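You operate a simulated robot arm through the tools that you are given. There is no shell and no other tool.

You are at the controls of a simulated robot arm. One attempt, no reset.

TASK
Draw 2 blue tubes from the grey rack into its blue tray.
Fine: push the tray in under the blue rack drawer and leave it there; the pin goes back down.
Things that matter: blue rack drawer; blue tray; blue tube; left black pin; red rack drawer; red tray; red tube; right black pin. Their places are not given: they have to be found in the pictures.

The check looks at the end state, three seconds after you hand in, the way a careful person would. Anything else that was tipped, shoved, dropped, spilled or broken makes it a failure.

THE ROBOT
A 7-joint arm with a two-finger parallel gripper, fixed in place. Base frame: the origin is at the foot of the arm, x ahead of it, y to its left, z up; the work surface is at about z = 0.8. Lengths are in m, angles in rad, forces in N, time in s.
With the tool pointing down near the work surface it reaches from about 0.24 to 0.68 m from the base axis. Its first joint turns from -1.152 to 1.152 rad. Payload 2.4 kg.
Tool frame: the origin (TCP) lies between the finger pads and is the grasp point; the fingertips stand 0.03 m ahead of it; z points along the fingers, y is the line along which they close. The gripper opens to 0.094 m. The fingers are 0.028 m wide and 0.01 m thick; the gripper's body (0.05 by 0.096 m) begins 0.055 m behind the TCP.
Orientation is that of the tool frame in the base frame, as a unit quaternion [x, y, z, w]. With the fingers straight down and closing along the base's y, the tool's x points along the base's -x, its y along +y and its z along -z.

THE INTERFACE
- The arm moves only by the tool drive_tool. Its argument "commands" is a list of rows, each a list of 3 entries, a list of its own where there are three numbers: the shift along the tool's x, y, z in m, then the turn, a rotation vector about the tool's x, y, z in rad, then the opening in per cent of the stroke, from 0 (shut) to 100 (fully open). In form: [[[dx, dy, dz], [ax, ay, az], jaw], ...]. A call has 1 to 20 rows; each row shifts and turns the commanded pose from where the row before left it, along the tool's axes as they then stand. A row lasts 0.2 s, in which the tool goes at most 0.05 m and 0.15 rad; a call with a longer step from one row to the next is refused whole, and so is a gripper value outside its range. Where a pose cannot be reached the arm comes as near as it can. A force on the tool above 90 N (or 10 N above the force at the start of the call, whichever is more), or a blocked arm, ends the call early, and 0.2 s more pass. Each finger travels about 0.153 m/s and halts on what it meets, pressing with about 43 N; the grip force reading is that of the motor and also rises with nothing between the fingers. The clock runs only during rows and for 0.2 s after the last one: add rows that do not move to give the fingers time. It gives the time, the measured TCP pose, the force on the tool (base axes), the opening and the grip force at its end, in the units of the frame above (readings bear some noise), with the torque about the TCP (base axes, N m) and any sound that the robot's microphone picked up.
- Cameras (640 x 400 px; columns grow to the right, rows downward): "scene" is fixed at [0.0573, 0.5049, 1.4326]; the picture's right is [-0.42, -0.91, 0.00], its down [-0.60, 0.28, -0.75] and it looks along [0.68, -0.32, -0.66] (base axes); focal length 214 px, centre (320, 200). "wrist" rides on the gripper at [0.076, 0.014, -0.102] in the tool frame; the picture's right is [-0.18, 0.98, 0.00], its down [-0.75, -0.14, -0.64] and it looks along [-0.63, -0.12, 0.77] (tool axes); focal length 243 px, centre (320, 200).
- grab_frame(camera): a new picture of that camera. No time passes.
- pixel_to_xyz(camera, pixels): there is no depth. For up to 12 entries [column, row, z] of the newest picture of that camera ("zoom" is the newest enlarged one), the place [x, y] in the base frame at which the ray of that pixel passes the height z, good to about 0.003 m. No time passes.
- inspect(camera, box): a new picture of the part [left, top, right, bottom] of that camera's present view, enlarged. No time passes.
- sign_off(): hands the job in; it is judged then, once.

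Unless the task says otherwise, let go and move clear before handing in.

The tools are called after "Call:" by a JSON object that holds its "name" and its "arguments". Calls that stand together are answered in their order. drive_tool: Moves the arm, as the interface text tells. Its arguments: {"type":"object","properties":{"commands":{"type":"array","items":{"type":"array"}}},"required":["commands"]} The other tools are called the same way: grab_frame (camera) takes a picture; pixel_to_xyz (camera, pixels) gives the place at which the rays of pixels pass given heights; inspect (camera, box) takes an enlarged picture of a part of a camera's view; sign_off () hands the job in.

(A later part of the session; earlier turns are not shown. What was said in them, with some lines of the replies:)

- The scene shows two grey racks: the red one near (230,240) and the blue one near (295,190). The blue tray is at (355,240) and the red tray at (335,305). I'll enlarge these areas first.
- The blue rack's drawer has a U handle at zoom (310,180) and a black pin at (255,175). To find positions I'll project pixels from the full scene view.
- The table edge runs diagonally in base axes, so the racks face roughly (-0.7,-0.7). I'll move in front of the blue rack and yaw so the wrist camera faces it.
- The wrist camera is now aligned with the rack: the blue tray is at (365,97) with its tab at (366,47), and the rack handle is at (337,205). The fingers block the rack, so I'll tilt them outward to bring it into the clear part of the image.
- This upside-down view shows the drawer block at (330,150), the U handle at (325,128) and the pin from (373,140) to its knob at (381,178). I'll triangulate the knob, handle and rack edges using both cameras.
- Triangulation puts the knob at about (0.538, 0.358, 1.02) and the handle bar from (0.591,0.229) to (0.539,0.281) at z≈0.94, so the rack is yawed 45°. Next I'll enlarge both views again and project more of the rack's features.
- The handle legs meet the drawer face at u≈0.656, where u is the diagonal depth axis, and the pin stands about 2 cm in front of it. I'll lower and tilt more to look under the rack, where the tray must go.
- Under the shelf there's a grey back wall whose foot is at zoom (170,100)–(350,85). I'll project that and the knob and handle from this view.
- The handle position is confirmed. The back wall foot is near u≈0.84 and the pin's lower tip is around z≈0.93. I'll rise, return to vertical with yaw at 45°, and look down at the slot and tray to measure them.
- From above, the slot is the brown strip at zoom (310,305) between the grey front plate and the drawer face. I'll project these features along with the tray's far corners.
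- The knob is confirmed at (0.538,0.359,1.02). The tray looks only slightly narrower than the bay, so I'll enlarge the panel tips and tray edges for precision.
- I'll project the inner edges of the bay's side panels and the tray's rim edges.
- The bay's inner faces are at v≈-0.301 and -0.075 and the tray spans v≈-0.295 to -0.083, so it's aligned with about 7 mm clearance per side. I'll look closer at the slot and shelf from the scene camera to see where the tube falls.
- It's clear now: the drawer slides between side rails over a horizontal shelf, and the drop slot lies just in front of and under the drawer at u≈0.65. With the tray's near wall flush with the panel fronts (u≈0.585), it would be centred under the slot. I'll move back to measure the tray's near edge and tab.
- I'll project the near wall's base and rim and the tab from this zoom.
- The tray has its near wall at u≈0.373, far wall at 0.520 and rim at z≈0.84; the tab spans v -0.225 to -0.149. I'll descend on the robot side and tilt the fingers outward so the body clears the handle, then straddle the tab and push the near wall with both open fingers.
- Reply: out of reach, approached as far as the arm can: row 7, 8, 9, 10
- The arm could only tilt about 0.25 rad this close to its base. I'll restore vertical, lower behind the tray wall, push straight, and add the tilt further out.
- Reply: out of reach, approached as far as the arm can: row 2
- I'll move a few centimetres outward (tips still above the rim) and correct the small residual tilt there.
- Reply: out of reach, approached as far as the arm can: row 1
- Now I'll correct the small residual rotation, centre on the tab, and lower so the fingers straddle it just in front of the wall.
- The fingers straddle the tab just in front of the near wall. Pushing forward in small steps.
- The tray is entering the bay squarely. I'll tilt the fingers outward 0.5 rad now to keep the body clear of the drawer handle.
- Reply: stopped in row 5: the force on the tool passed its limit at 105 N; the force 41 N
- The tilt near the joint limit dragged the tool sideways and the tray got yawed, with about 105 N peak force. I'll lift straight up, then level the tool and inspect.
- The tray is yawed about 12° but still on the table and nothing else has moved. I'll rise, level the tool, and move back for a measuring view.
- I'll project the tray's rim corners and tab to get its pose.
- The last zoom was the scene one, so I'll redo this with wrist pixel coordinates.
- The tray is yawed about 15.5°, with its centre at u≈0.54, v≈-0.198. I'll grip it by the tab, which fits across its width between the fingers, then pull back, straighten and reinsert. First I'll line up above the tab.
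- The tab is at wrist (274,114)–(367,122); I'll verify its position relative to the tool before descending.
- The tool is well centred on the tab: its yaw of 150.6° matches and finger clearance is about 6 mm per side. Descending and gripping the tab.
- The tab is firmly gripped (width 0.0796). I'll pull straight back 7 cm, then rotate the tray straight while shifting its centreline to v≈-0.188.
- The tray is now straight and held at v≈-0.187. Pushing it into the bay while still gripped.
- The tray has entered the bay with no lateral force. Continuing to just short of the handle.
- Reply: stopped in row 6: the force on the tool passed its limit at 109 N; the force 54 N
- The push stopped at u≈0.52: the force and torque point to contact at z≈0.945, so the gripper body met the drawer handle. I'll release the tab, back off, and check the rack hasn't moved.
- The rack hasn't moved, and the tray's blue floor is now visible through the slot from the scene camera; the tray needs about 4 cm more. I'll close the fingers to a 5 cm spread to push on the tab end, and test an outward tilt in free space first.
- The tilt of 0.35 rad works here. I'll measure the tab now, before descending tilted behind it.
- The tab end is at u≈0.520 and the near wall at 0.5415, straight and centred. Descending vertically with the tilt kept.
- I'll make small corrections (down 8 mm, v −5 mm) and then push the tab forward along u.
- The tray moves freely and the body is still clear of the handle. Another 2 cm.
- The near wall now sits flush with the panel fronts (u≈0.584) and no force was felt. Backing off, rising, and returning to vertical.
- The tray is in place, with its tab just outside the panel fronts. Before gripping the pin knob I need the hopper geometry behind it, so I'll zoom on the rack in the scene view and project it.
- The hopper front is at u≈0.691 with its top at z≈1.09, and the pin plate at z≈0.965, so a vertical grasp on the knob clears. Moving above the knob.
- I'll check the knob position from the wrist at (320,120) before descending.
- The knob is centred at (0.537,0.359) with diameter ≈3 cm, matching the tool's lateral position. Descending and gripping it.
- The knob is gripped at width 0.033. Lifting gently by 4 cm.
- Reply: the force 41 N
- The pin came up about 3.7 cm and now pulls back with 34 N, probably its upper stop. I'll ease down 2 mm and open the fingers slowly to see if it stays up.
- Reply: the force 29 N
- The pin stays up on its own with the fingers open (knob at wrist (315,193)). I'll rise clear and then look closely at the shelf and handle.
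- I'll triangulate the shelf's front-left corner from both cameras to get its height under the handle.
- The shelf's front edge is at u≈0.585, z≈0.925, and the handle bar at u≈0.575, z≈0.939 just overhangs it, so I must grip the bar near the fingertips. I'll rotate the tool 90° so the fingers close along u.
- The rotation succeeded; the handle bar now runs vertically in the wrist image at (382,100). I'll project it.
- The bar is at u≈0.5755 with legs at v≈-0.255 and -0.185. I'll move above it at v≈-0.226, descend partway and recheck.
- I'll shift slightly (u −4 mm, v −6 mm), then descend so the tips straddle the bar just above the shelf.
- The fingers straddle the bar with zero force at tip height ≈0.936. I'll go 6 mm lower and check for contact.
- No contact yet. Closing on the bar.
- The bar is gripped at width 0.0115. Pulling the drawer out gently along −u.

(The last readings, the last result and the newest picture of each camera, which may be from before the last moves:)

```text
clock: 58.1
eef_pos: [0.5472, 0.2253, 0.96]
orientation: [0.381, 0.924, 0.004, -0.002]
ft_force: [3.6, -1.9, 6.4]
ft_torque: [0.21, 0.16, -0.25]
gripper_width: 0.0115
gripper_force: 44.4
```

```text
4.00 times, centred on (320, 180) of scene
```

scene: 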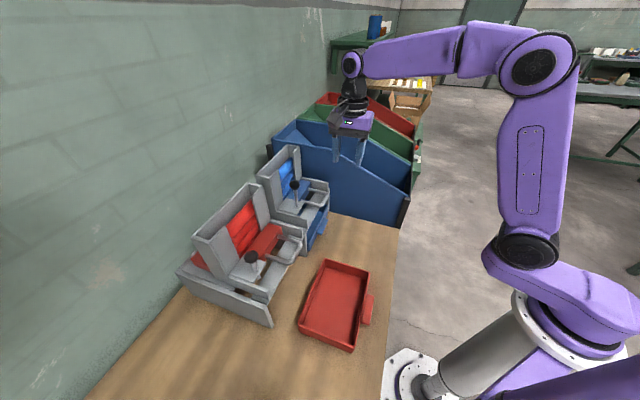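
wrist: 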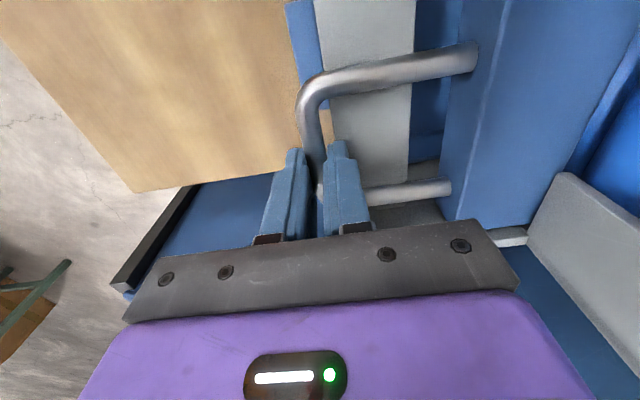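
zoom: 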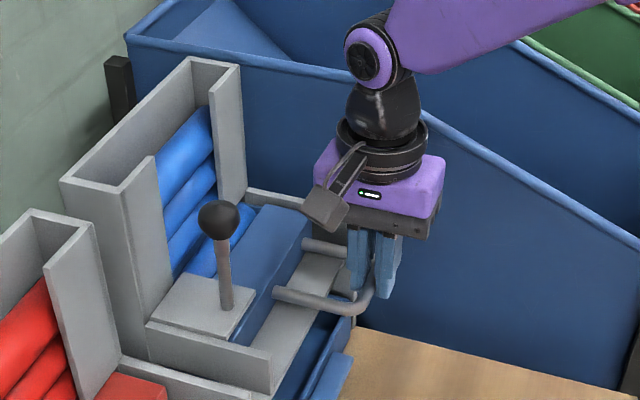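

The drawer slides freely past the raised pin. Continuing.

Call:
{"name": "drive_tool", "arguments": {"commands": [[[0, -0.01, 0], [0, 0, 0], 0], [[0, -0.01, 0], [0, 0, 0], 0], [[0, -0.01, 0], [0, 0, 0], 0], [[0, 0, 0], [0, 0, 0], 0]]}}

Call:
{"name": "inspect", "arguments": {"camera": "scene", "box": [270, 130, 370, 230]}}

Call:
{"name": "grab_frame", "arguments": {"camera": "wrist"}}

```text
clock: 59.1
eef_pos: [0.5247, 0.2014, 0.9602]
orientation: [0.383, 0.924, 0.004, -0.002]
ft_force: [6.8, -5.4, 19.1]
ft_torque: [-0.27, -0.37, -0.23]
gripper_width: 0.0115
gripper_force: 44.7
```

```text
4.00 times, centred on (320, 180) of scene
```

zoom: 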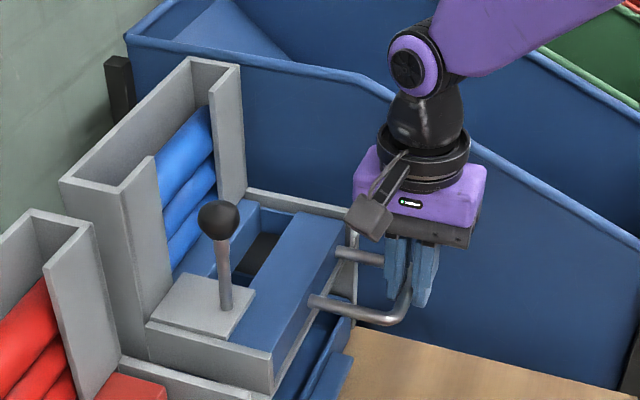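

```text
taken
```

wrist: 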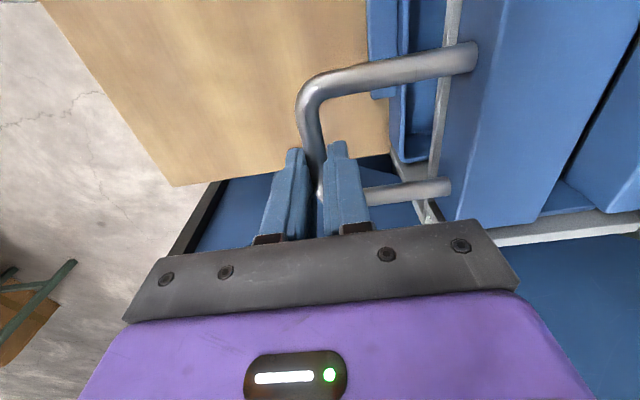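

The drawer's pocket is now open above the slot at scene zoom (265,250) and looks empty, so a tube may have dropped. I'll zoom in to check.

Call:
{"name": "inspect", "arguments": {"camera": "scene", "box": [295, 170, 345, 235]}}

Call:
{"name": "inspect", "arguments": {"camera": "wrist", "box": [350, 0, 480, 200]}}

```text
6.15 times, centred on (320, 202) of scene
```

zoom: 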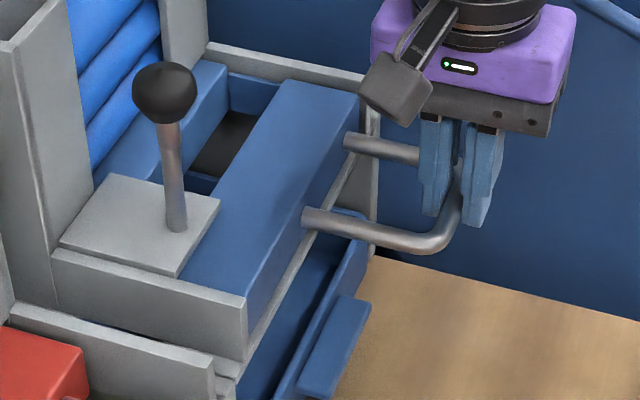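

```text
2.00 times, centred on (415, 100) of wrist
```

zoom: 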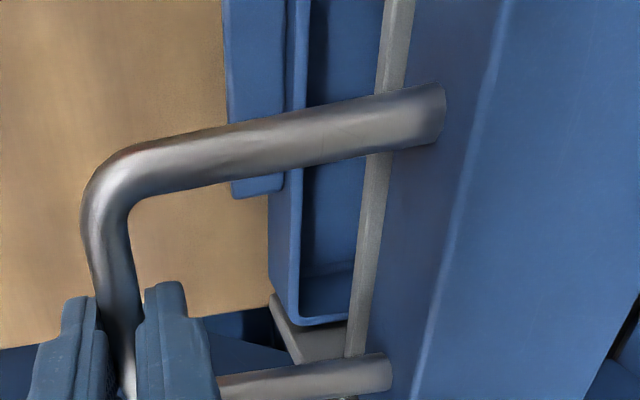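

I'll compare the stack height with the initial view using the same box.

Call:
{"name": "inspect", "arguments": {"camera": "scene", "box": [250, 140, 346, 240]}}

```text
4.00 times, centred on (298, 190) of scene
```

zoom: 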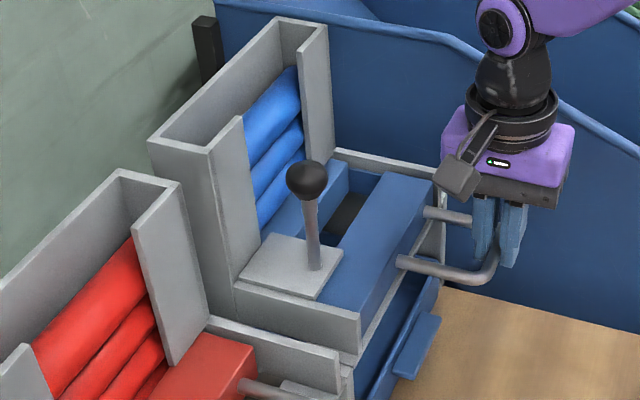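

The stack is still at its initial height and the pocket is empty, so the first tube came from the pocket. I'll push the drawer back in and see whether the stack drops by one.

Call:
{"name": "drive_tool", "arguments": {"commands": [[[0, 0.01, 0], [0, 0, 0], 0], [[0, 0.01, 0], [0, 0, 0], 0], [[0, 0.01, 0], [0, 0, 0], 0], [[0, 0.01, 0], [0, 0, 0], 0], [[0, 0.01, 0], [0, 0, 0], 0], [[0, 0.01, 0], [0, 0, 0], 0], [[0, 0, 0], [0, 0, 0], 0]]}}

Call:
{"name": "inspect", "arguments": {"camera": "scene", "box": [250, 140, 346, 240]}}

Call:
{"name": "grab_frame", "arguments": {"camera": "wrist"}}

```text
clock: 60.7
eef_pos: [0.5661, 0.2442, 0.9589]
orientation: [0.382, 0.924, 0.003, -0.003]
ft_force: [7.7, -9.9, 13.3]
ft_torque: [0.67, 0.7, -0.16]
gripper_width: 0.0113
gripper_force: 44.8
```

```text
4.00 times, centred on (298, 190) of scene
```

zoom: 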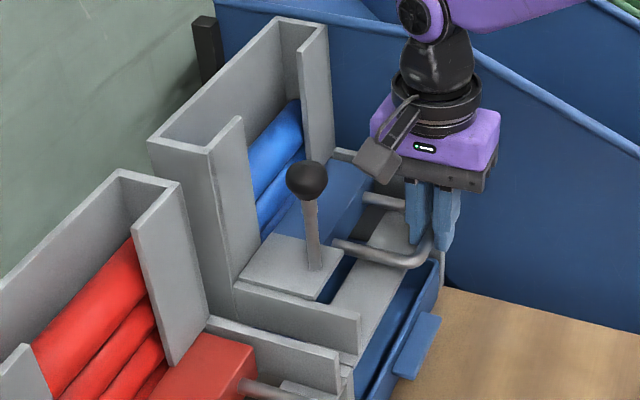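

```text
taken
```

wrist: 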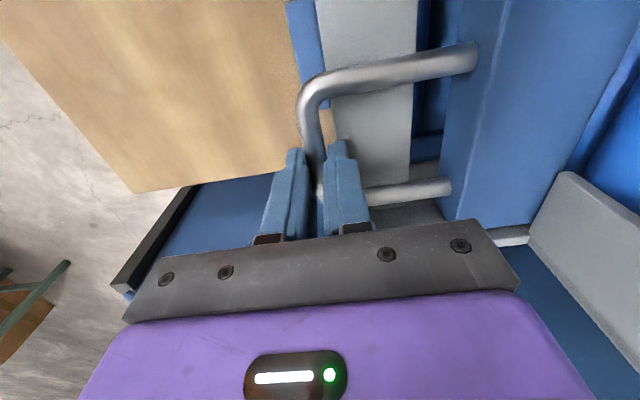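

The stack dropped by one, so the first tube is out. Before the second pull I'll check that it landed in the tray, looking through the slot and front gap.

Call:
{"name": "inspect", "arguments": {"camera": "wrist", "box": [280, 0, 480, 210]}}

Call:
{"name": "inspect", "arguments": {"camera": "scene", "box": [295, 185, 345, 245]}}

```text
1.90 times, centred on (380, 105) of wrist
```

zoom: 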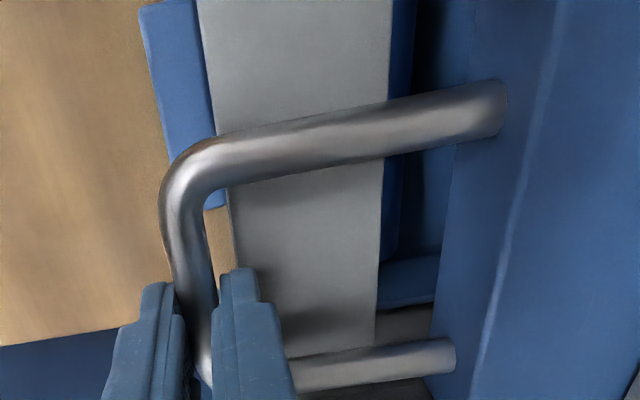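

```text
6.67 times, centred on (320, 215) of scene
```

zoom: 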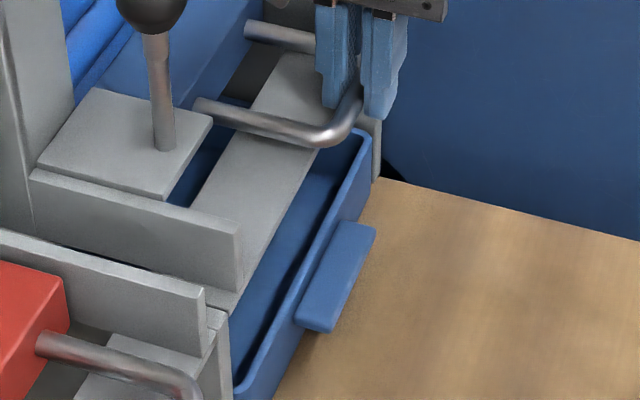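

Call:
{"name": "pixel_to_xyz", "arguments": {"camera": "wrist", "pixels": [[424.8, 105, 0.805], [424.8, 105, 0.84], [424.8, 70, 0.805], [435, 40, 0.805], [450, 40, 0.805], [420, 160, 0.84], [420, 160, 0.8], [414, 110, 0.915], [420, 133, 0.805], [414, 30, 0.915]]}}

Call:
{"name": "inspect", "arguments": {"camera": "wrist", "box": [400, 0, 480, 175]}}

```text
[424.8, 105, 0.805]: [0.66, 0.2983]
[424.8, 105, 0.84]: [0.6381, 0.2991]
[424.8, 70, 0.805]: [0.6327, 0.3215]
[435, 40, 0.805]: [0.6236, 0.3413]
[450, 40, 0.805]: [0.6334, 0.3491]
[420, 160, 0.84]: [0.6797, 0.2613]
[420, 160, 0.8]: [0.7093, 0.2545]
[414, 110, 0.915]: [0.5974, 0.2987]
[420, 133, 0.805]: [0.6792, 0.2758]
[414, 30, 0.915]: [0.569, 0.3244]
```

```text
2.29 times, centred on (440, 88) of wrist
```

zoom: 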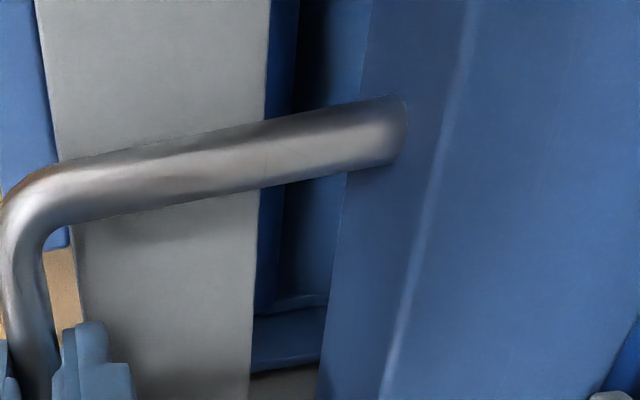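

A new strip with a shadow beside it shows through the slot at wrist (428,20), at tray-floor level u≈0.68. It wasn't there before the pull, which fits a tube lying in the tray. Second pull now.

Call:
{"name": "drive_tool", "arguments": {"commands": [[[0, -0.01, 0], [0, 0, 0], 0], [[0, -0.01, 0], [0, 0, 0], 0], [[0, -0.01, 0], [0, 0, 0], 0], [[0, -0.01, 0], [0, 0, 0], 0], [[0, -0.01, 0], [0, 0, 0], 0], [[0, -0.01, 0], [0, 0, 0], 0], [[0, 0, 0], [0, 0, 0], 0], [[0, 0, 0], [0, 0, 0], 0]]}}

Call:
{"name": "inspect", "arguments": {"camera": "scene", "box": [250, 140, 346, 240]}}

Call:
{"name": "grab_frame", "arguments": {"camera": "wrist"}}

```text
clock: 62.5
eef_pos: [0.5258, 0.2041, 0.9601]
orientation: [0.381, 0.924, 0.0, -0.004]
ft_force: [14.4, -15.1, -22.8]
ft_torque: [-0.58, -0.65, -0.2]
gripper_width: 0.0115
gripper_force: 45.1
```

```text
4.00 times, centred on (298, 190) of scene
```

zoom: 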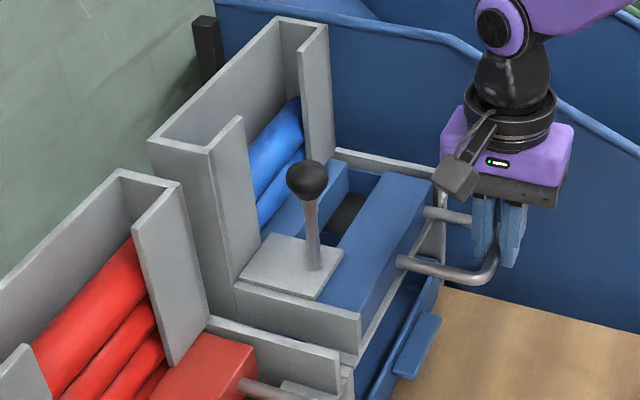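

```text
taken
```

wrist: 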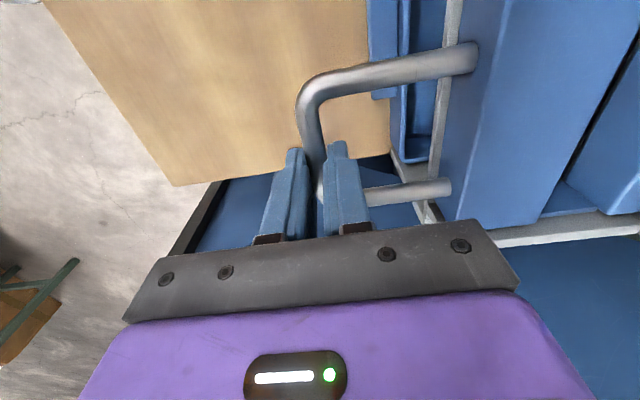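

The pocket is at the slot again; I'll check closely that it's empty.

Call:
{"name": "inspect", "arguments": {"camera": "scene", "box": [295, 170, 345, 215]}}

Call:
{"name": "inspect", "arguments": {"camera": "wrist", "box": [540, 0, 640, 240]}}

```text
8.89 times, centred on (320, 192) of scene
```

zoom: 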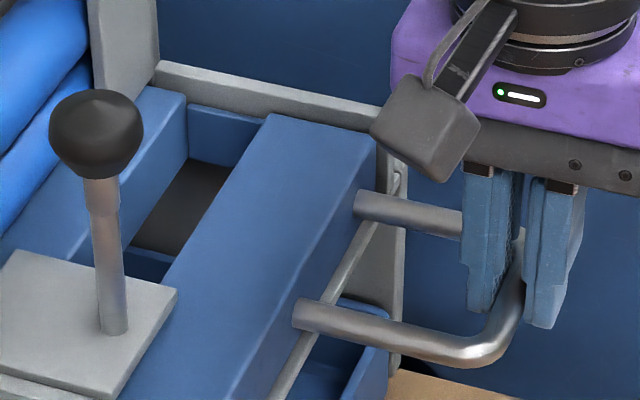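

```text
1.67 times, centred on (590, 120) of wrist
```

zoom: 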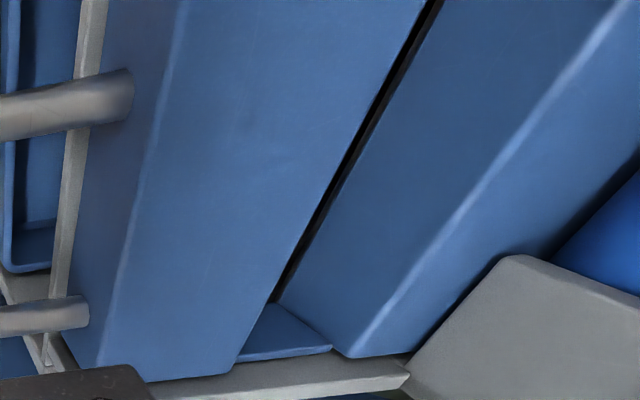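

The pocket is empty: the dark patch is the shaded inner side panel seen through it. Pushing the drawer back in fully.

Call:
{"name": "drive_tool", "arguments": {"commands": [[[0, 0.01, 0], [0, 0, 0], 0], [[0, 0.01, 0], [0, 0, 0], 0], [[0, 0.01, 0], [0, 0, 0], 0], [[0, 0.01, 0], [0, 0, 0], 0], [[0, 0.01, 0], [0, 0, 0], 0], [[0, 0.01, 0], [0, 0, 0], 0], [[0, 0, 0], [0, 0, 0], 0]]}}

Call:
{"name": "inspect", "arguments": {"camera": "scene", "box": [250, 140, 346, 240]}}

Call:
{"name": "grab_frame", "arguments": {"camera": "wrist"}}

```text
clock: 64.1
eef_pos: [0.5665, 0.2461, 0.9599]
orientation: [0.382, 0.924, 0.002, -0.004]
ft_force: [5.2, -15.8, 1.8]
ft_torque: [-0.21, 0.03, -0.1]
gripper_width: 0.0117
gripper_force: 45.5
```

```text
4.00 times, centred on (298, 190) of scene
```

zoom: 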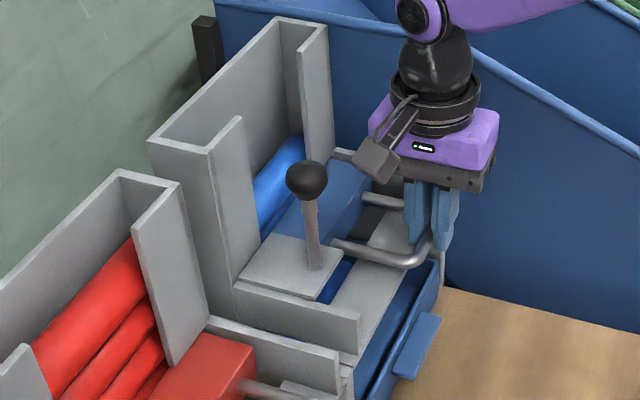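

```text
taken
```

wrist: 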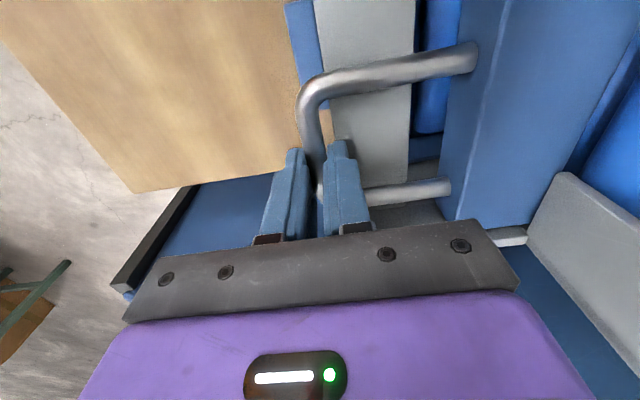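

A bright blue tube is now clearly visible in the tray through the slot (wrist (435,90)), and the stack is down by two. The drawer is closed at u≈0.574. I'll release the handle and rise straight up.

Call:
{"name": "drive_tool", "arguments": {"commands": [[[0, 0, 0], [0, 0, 0], 30], [[0, 0, 0], [0, 0, 0], 53], [[0, 0, 0], [0, 0, 0], 53], [[0, 0, -0.03], [0, 0, 0], 53], [[0, 0, -0.04], [0, 0, 0], 53], [[0, 0, -0.04], [0, 0, 0], 53], [[0, 0, -0.045], [0, 0, 0], 53], [[0, 0, -0.04], [0, 0, 0], 53], [[0, -0.03, 0], [0, 0, 0], 53], [[0, 0, 0], [0, 0, 0], 53]]}}

Call:
{"name": "grab_frame", "arguments": {"camera": "wrist"}}

Call:
{"name": "inspect", "arguments": {"camera": "scene", "box": [285, 170, 345, 235]}}

```text
clock: 66.3
eef_pos: [0.5465, 0.223, 1.1555]
orientation: [0.382, 0.924, 0.003, -0.004]
ft_force: [0.9, 0.3, 0.3]
ft_torque: [0.01, 0.03, 0.03]
gripper_width: 0.0498
gripper_force: 0.1
```

```text
taken
```

wrist: 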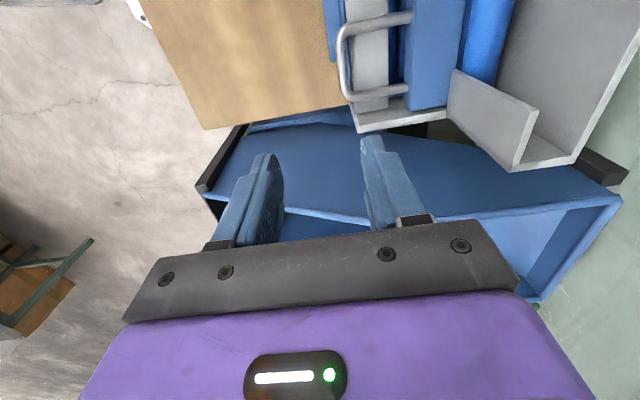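

```text
6.15 times, centred on (315, 202) of scene
```

zoom: 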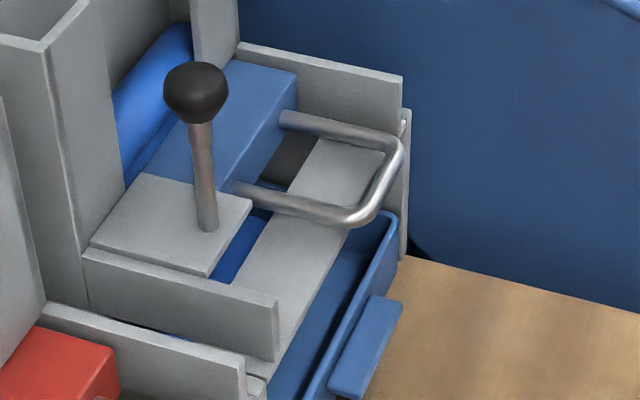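

The handle is at exactly its original pixels, so the drawer is fully closed. Now for the pin: I'll locate the raised knob and press it down with closed fingertips.

Call:
{"name": "pixel_to_xyz", "arguments": {"camera": "zoom", "pixels": [[195, 91, 1.06], [195, 91, 1.055], [207, 228, 0.965]]}}

Call:
{"name": "drive_tool", "arguments": {"commands": [[[0.025, 0.01, -0.01], [0, 0, 0], 30], [[0.025, 0.01, 0], [0, 0, 0], 0], [[0, 0, 0], [0, 0, 0], 0]]}}

Call:
{"name": "grab_frame", "arguments": {"camera": "wrist"}}

```text
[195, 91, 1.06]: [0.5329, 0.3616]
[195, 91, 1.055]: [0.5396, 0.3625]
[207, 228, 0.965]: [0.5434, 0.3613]
```

```text
clock: 67.1
eef_pos: [0.5277, 0.2723, 1.1657]
orientation: [0.381, 0.925, 0.002, -0.004]
ft_force: [-0.8, -0.2, -0.7]
ft_torque: [0.03, -0.01, 0.03]
gripper_width: 0.0
gripper_force: 33.0
```

```text
taken
```

wrist: 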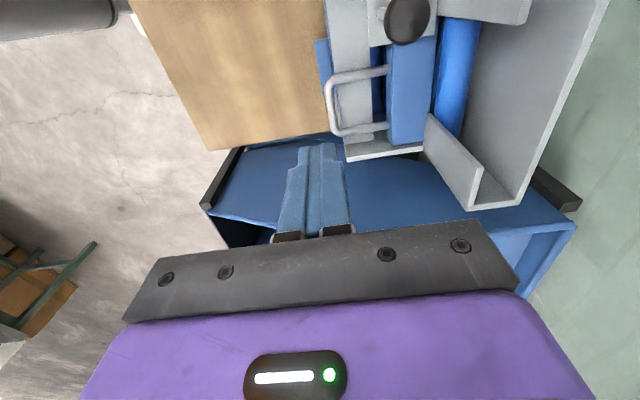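

Call:
{"name": "pixel_to_xyz", "arguments": {"camera": "wrist", "pixels": [[407, 20, 1.06], [407, 20, 1.07]]}}

Call:
{"name": "drive_tool", "arguments": {"commands": [[[0.018, 0.023, 0], [0, 0, 0], 0], [[0.018, 0.023, 0], [0, 0, 0], 0], [[0.0182, 0.022, 0], [0, 0, 0], 0], [[0, 0, 0], [0, 0, 0], 0]]}}

Call:
{"name": "grab_frame", "arguments": {"camera": "wrist"}}

Call:
{"name": "inspect", "arguments": {"camera": "scene", "box": [250, 120, 350, 225]}}

```text
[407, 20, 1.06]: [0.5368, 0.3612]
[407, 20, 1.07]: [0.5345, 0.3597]
```

```text
clock: 68.1
eef_pos: [0.5371, 0.3478, 1.1662]
orientation: [0.382, 0.924, 0.003, -0.004]
ft_force: [0.1, -0.5, -0.6]
ft_torque: [0.02, 0.04, 0.0]
gripper_width: 0.0
gripper_force: 33.0
out of reach, approached as far as the arm can: row 3
```

```text
taken
```

wrist: 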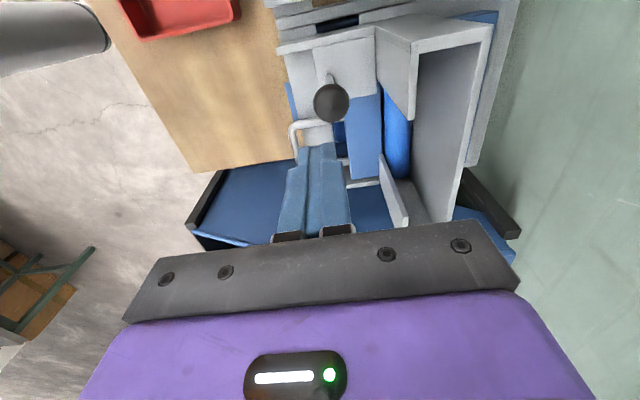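

```text
3.81 times, centred on (300, 172) of scene
```

zoom: 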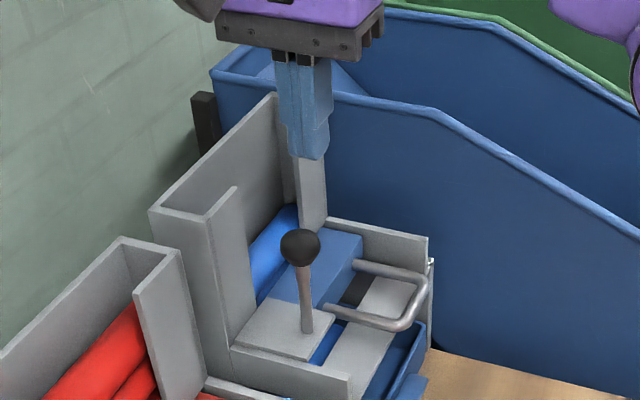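

The last bit was out of reach at this height (about 1 cm short). I'll lower 3 cm (tips still above the knob) and correct.

Call:
{"name": "drive_tool", "arguments": {"commands": [[[0, 0, 0.03], [0, 0, 0], 0], [[0, 0, 0], [0, 0, 0], 0]]}}

```text
clock: 68.7
eef_pos: [0.5369, 0.3481, 1.1357]
orientation: [0.381, 0.924, 0.002, -0.003]
ft_force: [-0.2, -0.2, 0.1]
ft_torque: [-0.01, 0.01, -0.04]
gripper_width: 0.0005
gripper_force: 33.0
```

Call:
{"name": "drive_tool", "arguments": {"commands": [[[0.0085, 0.008, 0], [0, 0, 0], 0], [[0, 0, 0], [0, 0, 0], 0]]}}

Call:
{"name": "grab_frame", "arguments": {"camera": "wrist"}}

Call:
{"name": "inspect", "arguments": {"camera": "scene", "box": [250, 120, 350, 225]}}

```text
clock: 69.3
eef_pos: [0.5365, 0.3616, 1.1355]
orientation: [0.382, 0.924, 0.002, -0.003]
ft_force: [-0.1, 0.4, 0.2]
ft_torque: [0.0, -0.01, 0.01]
gripper_width: 0.0003
gripper_force: 32.7
```

```text
taken
```

wrist: 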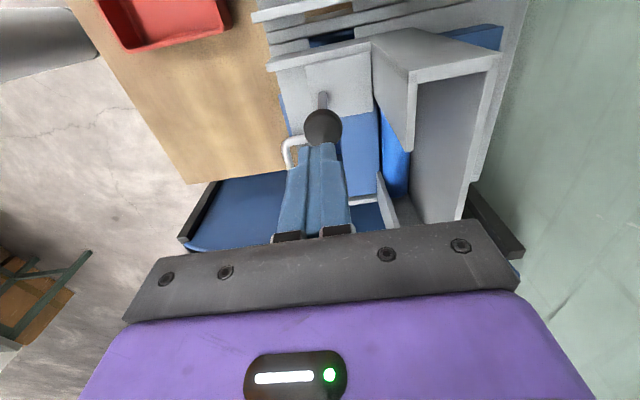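

```text
3.81 times, centred on (300, 172) of scene
```

zoom: 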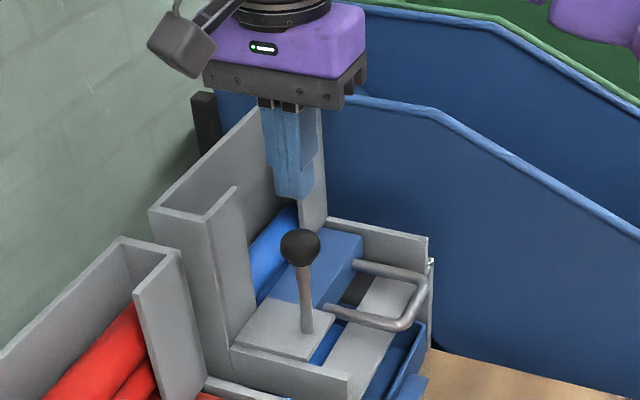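

The tips are centred over the knob. Pressing down step by step.

Call:
{"name": "drive_tool", "arguments": {"commands": [[[0, 0, 0.02], [0, 0, 0], 0], [[0, 0, 0.008], [0, 0, 0], 0], [[0, 0, 0.006], [0, 0, 0], 0], [[0, 0, 0.006], [0, 0, 0], 0], [[0, 0, 0], [0, 0, 0], 0]]}}

Call:
{"name": "inspect", "arguments": {"camera": "scene", "box": [250, 120, 350, 225]}}

```text
clock: 70.5
eef_pos: [0.5359, 0.3617, 1.0955]
orientation: [0.382, 0.924, 0.003, -0.003]
ft_force: [0.0, 0.0, 0.6]
ft_torque: [-0.01, 0.02, -0.04]
gripper_width: 0.0001
gripper_force: 33.0
```

```text
3.81 times, centred on (300, 172) of scene
```

zoom: 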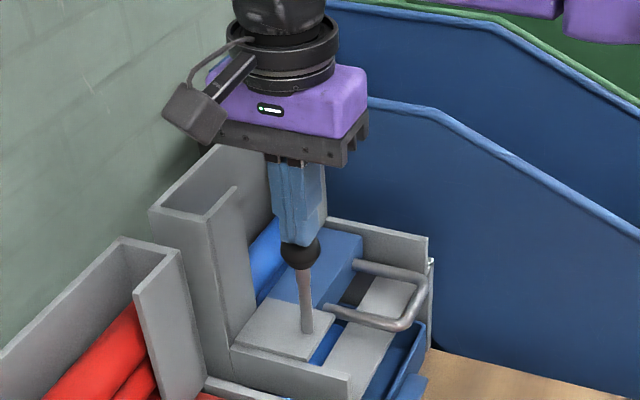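

Call:
{"name": "drive_tool", "arguments": {"commands": [[[0, 0, 0.006], [0, 0, 0], 0], [[0, 0, 0.006], [0, 0, 0], 0], [[0, 0, 0.006], [0, 0, 0], 0], [[0, 0, 0], [0, 0, 0], 0]]}}

Call:
{"name": "inspect", "arguments": {"camera": "scene", "box": [250, 120, 350, 225]}}

```text
clock: 71.5
eef_pos: [0.5357, 0.3601, 1.0759]
orientation: [0.381, 0.925, 0.003, -0.003]
ft_force: [0.5, -0.1, -0.2]
ft_torque: [0.03, -0.02, -0.02]
gripper_width: 0.0
gripper_force: 32.3
```

```text
3.81 times, centred on (300, 172) of scene
```

zoom: 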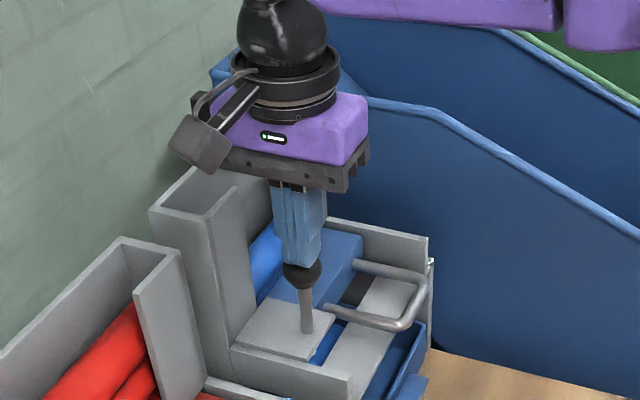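

The knob is moving down with hardly any resistance. Continuing to the bottom.

Call:
{"name": "drive_tool", "arguments": {"commands": [[[0, 0, 0.005], [0, 0, 0], 0], [[0, 0, 0.005], [0, 0, 0], 0], [[0, 0, 0.004], [0, 0, 0], 0], [[0, 0, 0], [0, 0, 0], 0]]}}

Call:
{"name": "inspect", "arguments": {"camera": "scene", "box": [250, 120, 350, 225]}}

```text
clock: 72.5
eef_pos: [0.5348, 0.3609, 1.0639]
orientation: [0.382, 0.924, 0.002, -0.003]
ft_force: [0.3, -0.7, -0.9]
ft_torque: [-0.02, -0.01, -0.01]
gripper_width: 0.0
gripper_force: 33.1
```

```text
3.81 times, centred on (300, 172) of scene
```

zoom: 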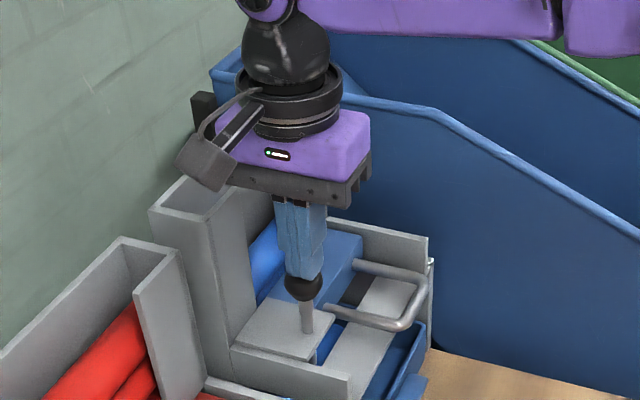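

Call:
{"name": "drive_tool", "arguments": {"commands": [[[0, 0, 0.003], [0, 0, 0], 0], [[0, 0, 0.003], [0, 0, 0], 0], [[0, 0, 0], [0, 0, 0], 0]]}}

Call:
{"name": "inspect", "arguments": {"camera": "scene", "box": [285, 170, 345, 235]}}

```text
clock: 73.3
eef_pos: [0.5332, 0.3613, 1.0628]
orientation: [0.382, 0.924, 0.006, -0.002]
ft_force: [-6.0, -9.8, 38.6]
ft_torque: [-0.67, -0.07, -0.02]
gripper_width: 0.0
gripper_force: 33.1
```

```text
6.15 times, centred on (315, 202) of scene
```

zoom: 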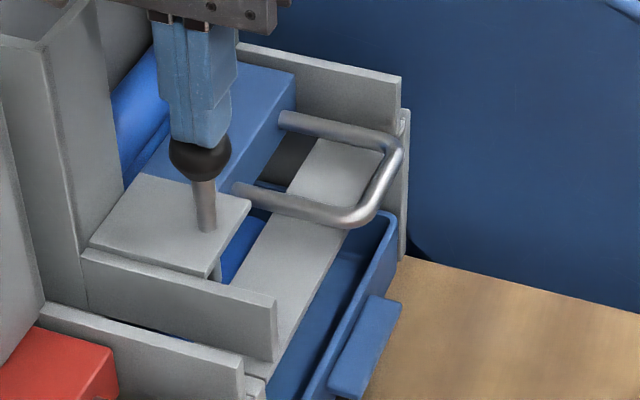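

Resistance of 39 N and the knob back at its original height (pin end visible again at zoom (217,265)) show the pin is seated. Rising clear for final checks.

Call:
{"name": "drive_tool", "arguments": {"commands": [[[0, 0, -0.02], [0, 0, 0], 0], [[0, 0, -0.04], [0, 0, 0], 0], [[0, -0.03, -0.03], [0, 0, 0], 0], [[0, -0.05, 0], [0, 0, 0], 0], [[0, -0.05, 0], [0, 0, 0], 0], [[-0.03, -0.04, 0], [0, 0, 0], 0], [[0, 0, 0], [0, 0, 0], 0]]}}

Call:
{"name": "inspect", "arguments": {"camera": "scene", "box": [285, 170, 345, 235]}}

Call:
{"name": "grab_frame", "arguments": {"camera": "scene"}}

Call:
{"name": "grab_frame", "arguments": {"camera": "wrist"}}

```text
clock: 74.9
eef_pos: [0.4331, 0.2177, 1.1485]
orientation: [0.381, 0.924, 0.003, -0.004]
ft_force: [-0.8, -0.6, -0.1]
ft_torque: [0.02, 0.01, -0.02]
gripper_width: 0.0
gripper_force: 32.8
```

```text
6.15 times, centred on (315, 202) of scene
```

zoom: 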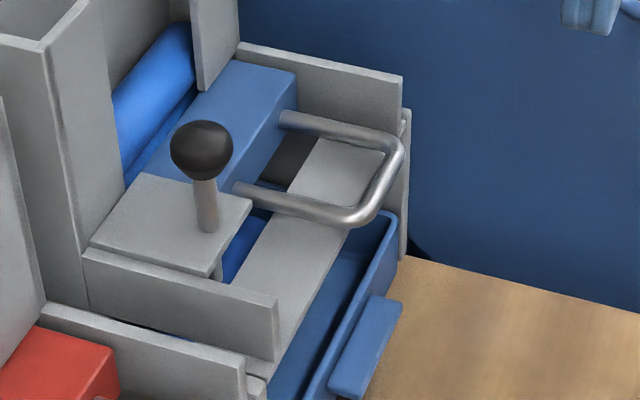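

```text
taken
```

scene: 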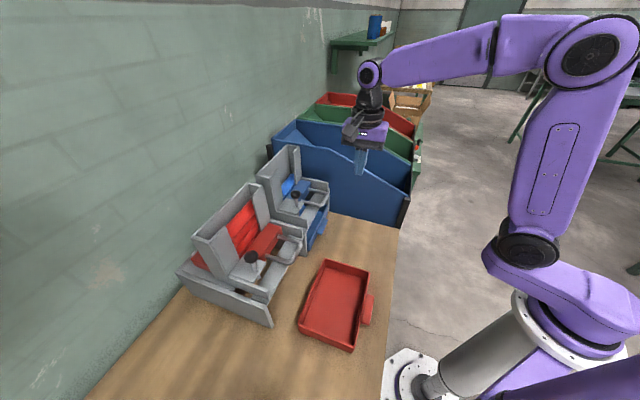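

```text
taken
```

wrist: 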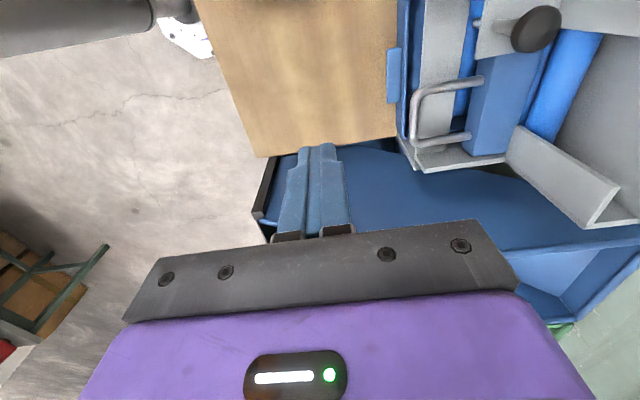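

The pin knob is back at exactly its initial pixel (201,148) and the rest of the scene looks unchanged. As a last check I'll look under the shelf to confirm both tubes are in the tray.

Call:
{"name": "drive_tool", "arguments": {"commands": [[[0, -0.04, 0], [0, 0, -0.15], 0], [[0, -0.03, 0], [0, 0, -0.15], 0], [[0, 0, 0], [0, 0, -0.15], 0], [[0, 0, 0], [0, 0, -0.15], 0], [[0, 0, 0], [0, 0, -0.15], 0], [[0, 0, 0], [0, 0, -0.15], 0], [[0, 0, 0], [0, 0, -0.15], 0], [[0, 0, 0], [0, 0, -0.15], 0], [[0, 0, 0], [0, 0, -0.15], 0], [[0, 0, 0], [0, 0, -0.15], 0], [[0, 0, 0], [0, 0, -0.15], 0], [[0, 0, 0], [0, 0, -0.15], 0], [[0, 0, 0], [0, 0, 0], 0]]}}

Call:
{"name": "drive_tool", "arguments": {"commands": [[[0, 0, 0], [0, -0.14, 0], 0], [[0, 0, 0], [0, -0.14, 0], 0], [[0, 0, 0], [0, -0.14, 0], 0], [[0, 0, 0], [0, -0.14, 0], 0], [[0, 0, 0], [0, -0.14, 0], 0], [[0, 0, 0], [0, -0.14, 0], 0], [[0, 0, 0], [0, 0, 0], 0]]}}

Call:
{"name": "grab_frame", "arguments": {"camera": "wrist"}}

```text
clock: 77.7
eef_pos: [0.3892, 0.1679, 1.1481]
orientation: [-0.487, 0.873, 0.005, -0.001]
ft_force: [-0.2, 0.2, -0.5]
ft_torque: [-0.02, -0.01, 0.04]
gripper_width: 0.0001
gripper_force: 32.7
```

```text
clock: 79.3
eef_pos: [0.3898, 0.1677, 1.1469]
orientation: [-0.443, 0.798, 0.203, 0.356]
ft_force: [-0.2, 0.5, 0.6]
ft_torque: [0.04, -0.02, -0.01]
gripper_width: 0.0
gripper_force: 33.2
```

```text
taken
```

wrist: 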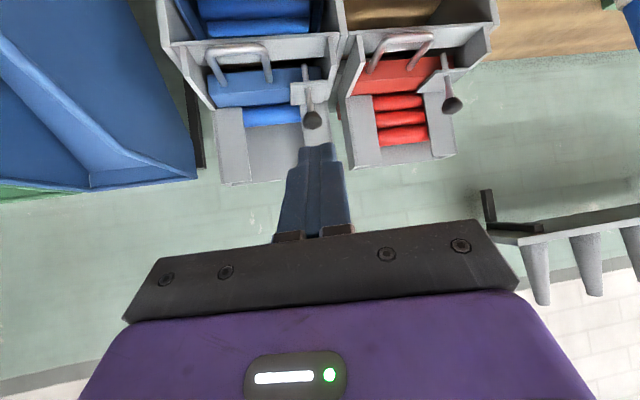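

Two bright blue tubes appear at the top, under the shelf at wrist (257,10–28). I'll enlarge that area.

Call:
{"name": "inspect", "arguments": {"camera": "wrist", "box": [150, 0, 360, 130]}}

```text
3.05 times, centred on (255, 65) of wrist
```

zoom: 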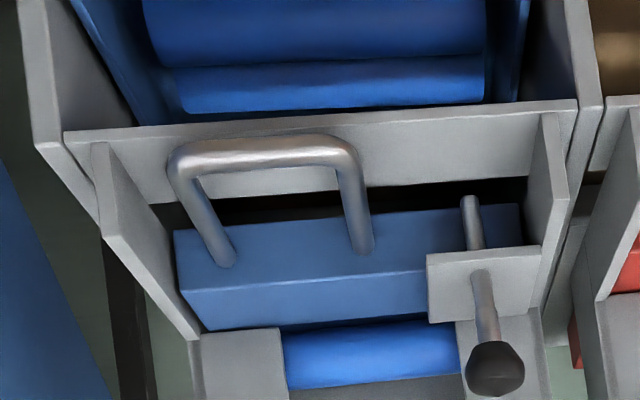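

Two blue tubes lie side by side inside the blue tray under the shelf (zoom (330,85) and (315,25)). The drawer is closed, the pin is down in front of it, and the gripper is clear, so I'm handing in.

Call:
{"name": "sign_off", "arguments": {}}

```text
The job is handed in.
```

The job is handed in. Two blue tubes are in the blue tray, the tray is pushed in under the blue rack drawer, the drawer is closed and the pin is back down. The last pictures showed both tubes lying side by side in the tray and the pin's knob at its starting height.

Three things went less cleanly than planned:

- **First tray push:** my first push dragged the tool sideways. It turned the blue tray about 15° and peaked at about 105 N. I gripped the tray by its tab, pulled it back, straightened it and pushed it in again.
- **Handle contact:** while pushing the tray in, the gripper body pressed against the blue drawer's handle and the move stopped at about 109 N. The rack and handle were in the same place afterwards.
- **Rest of the scene:** I saw no sign that the red rack, red tray or blue bin had moved, but I judged that by eye from the pictures rather than measuring it.
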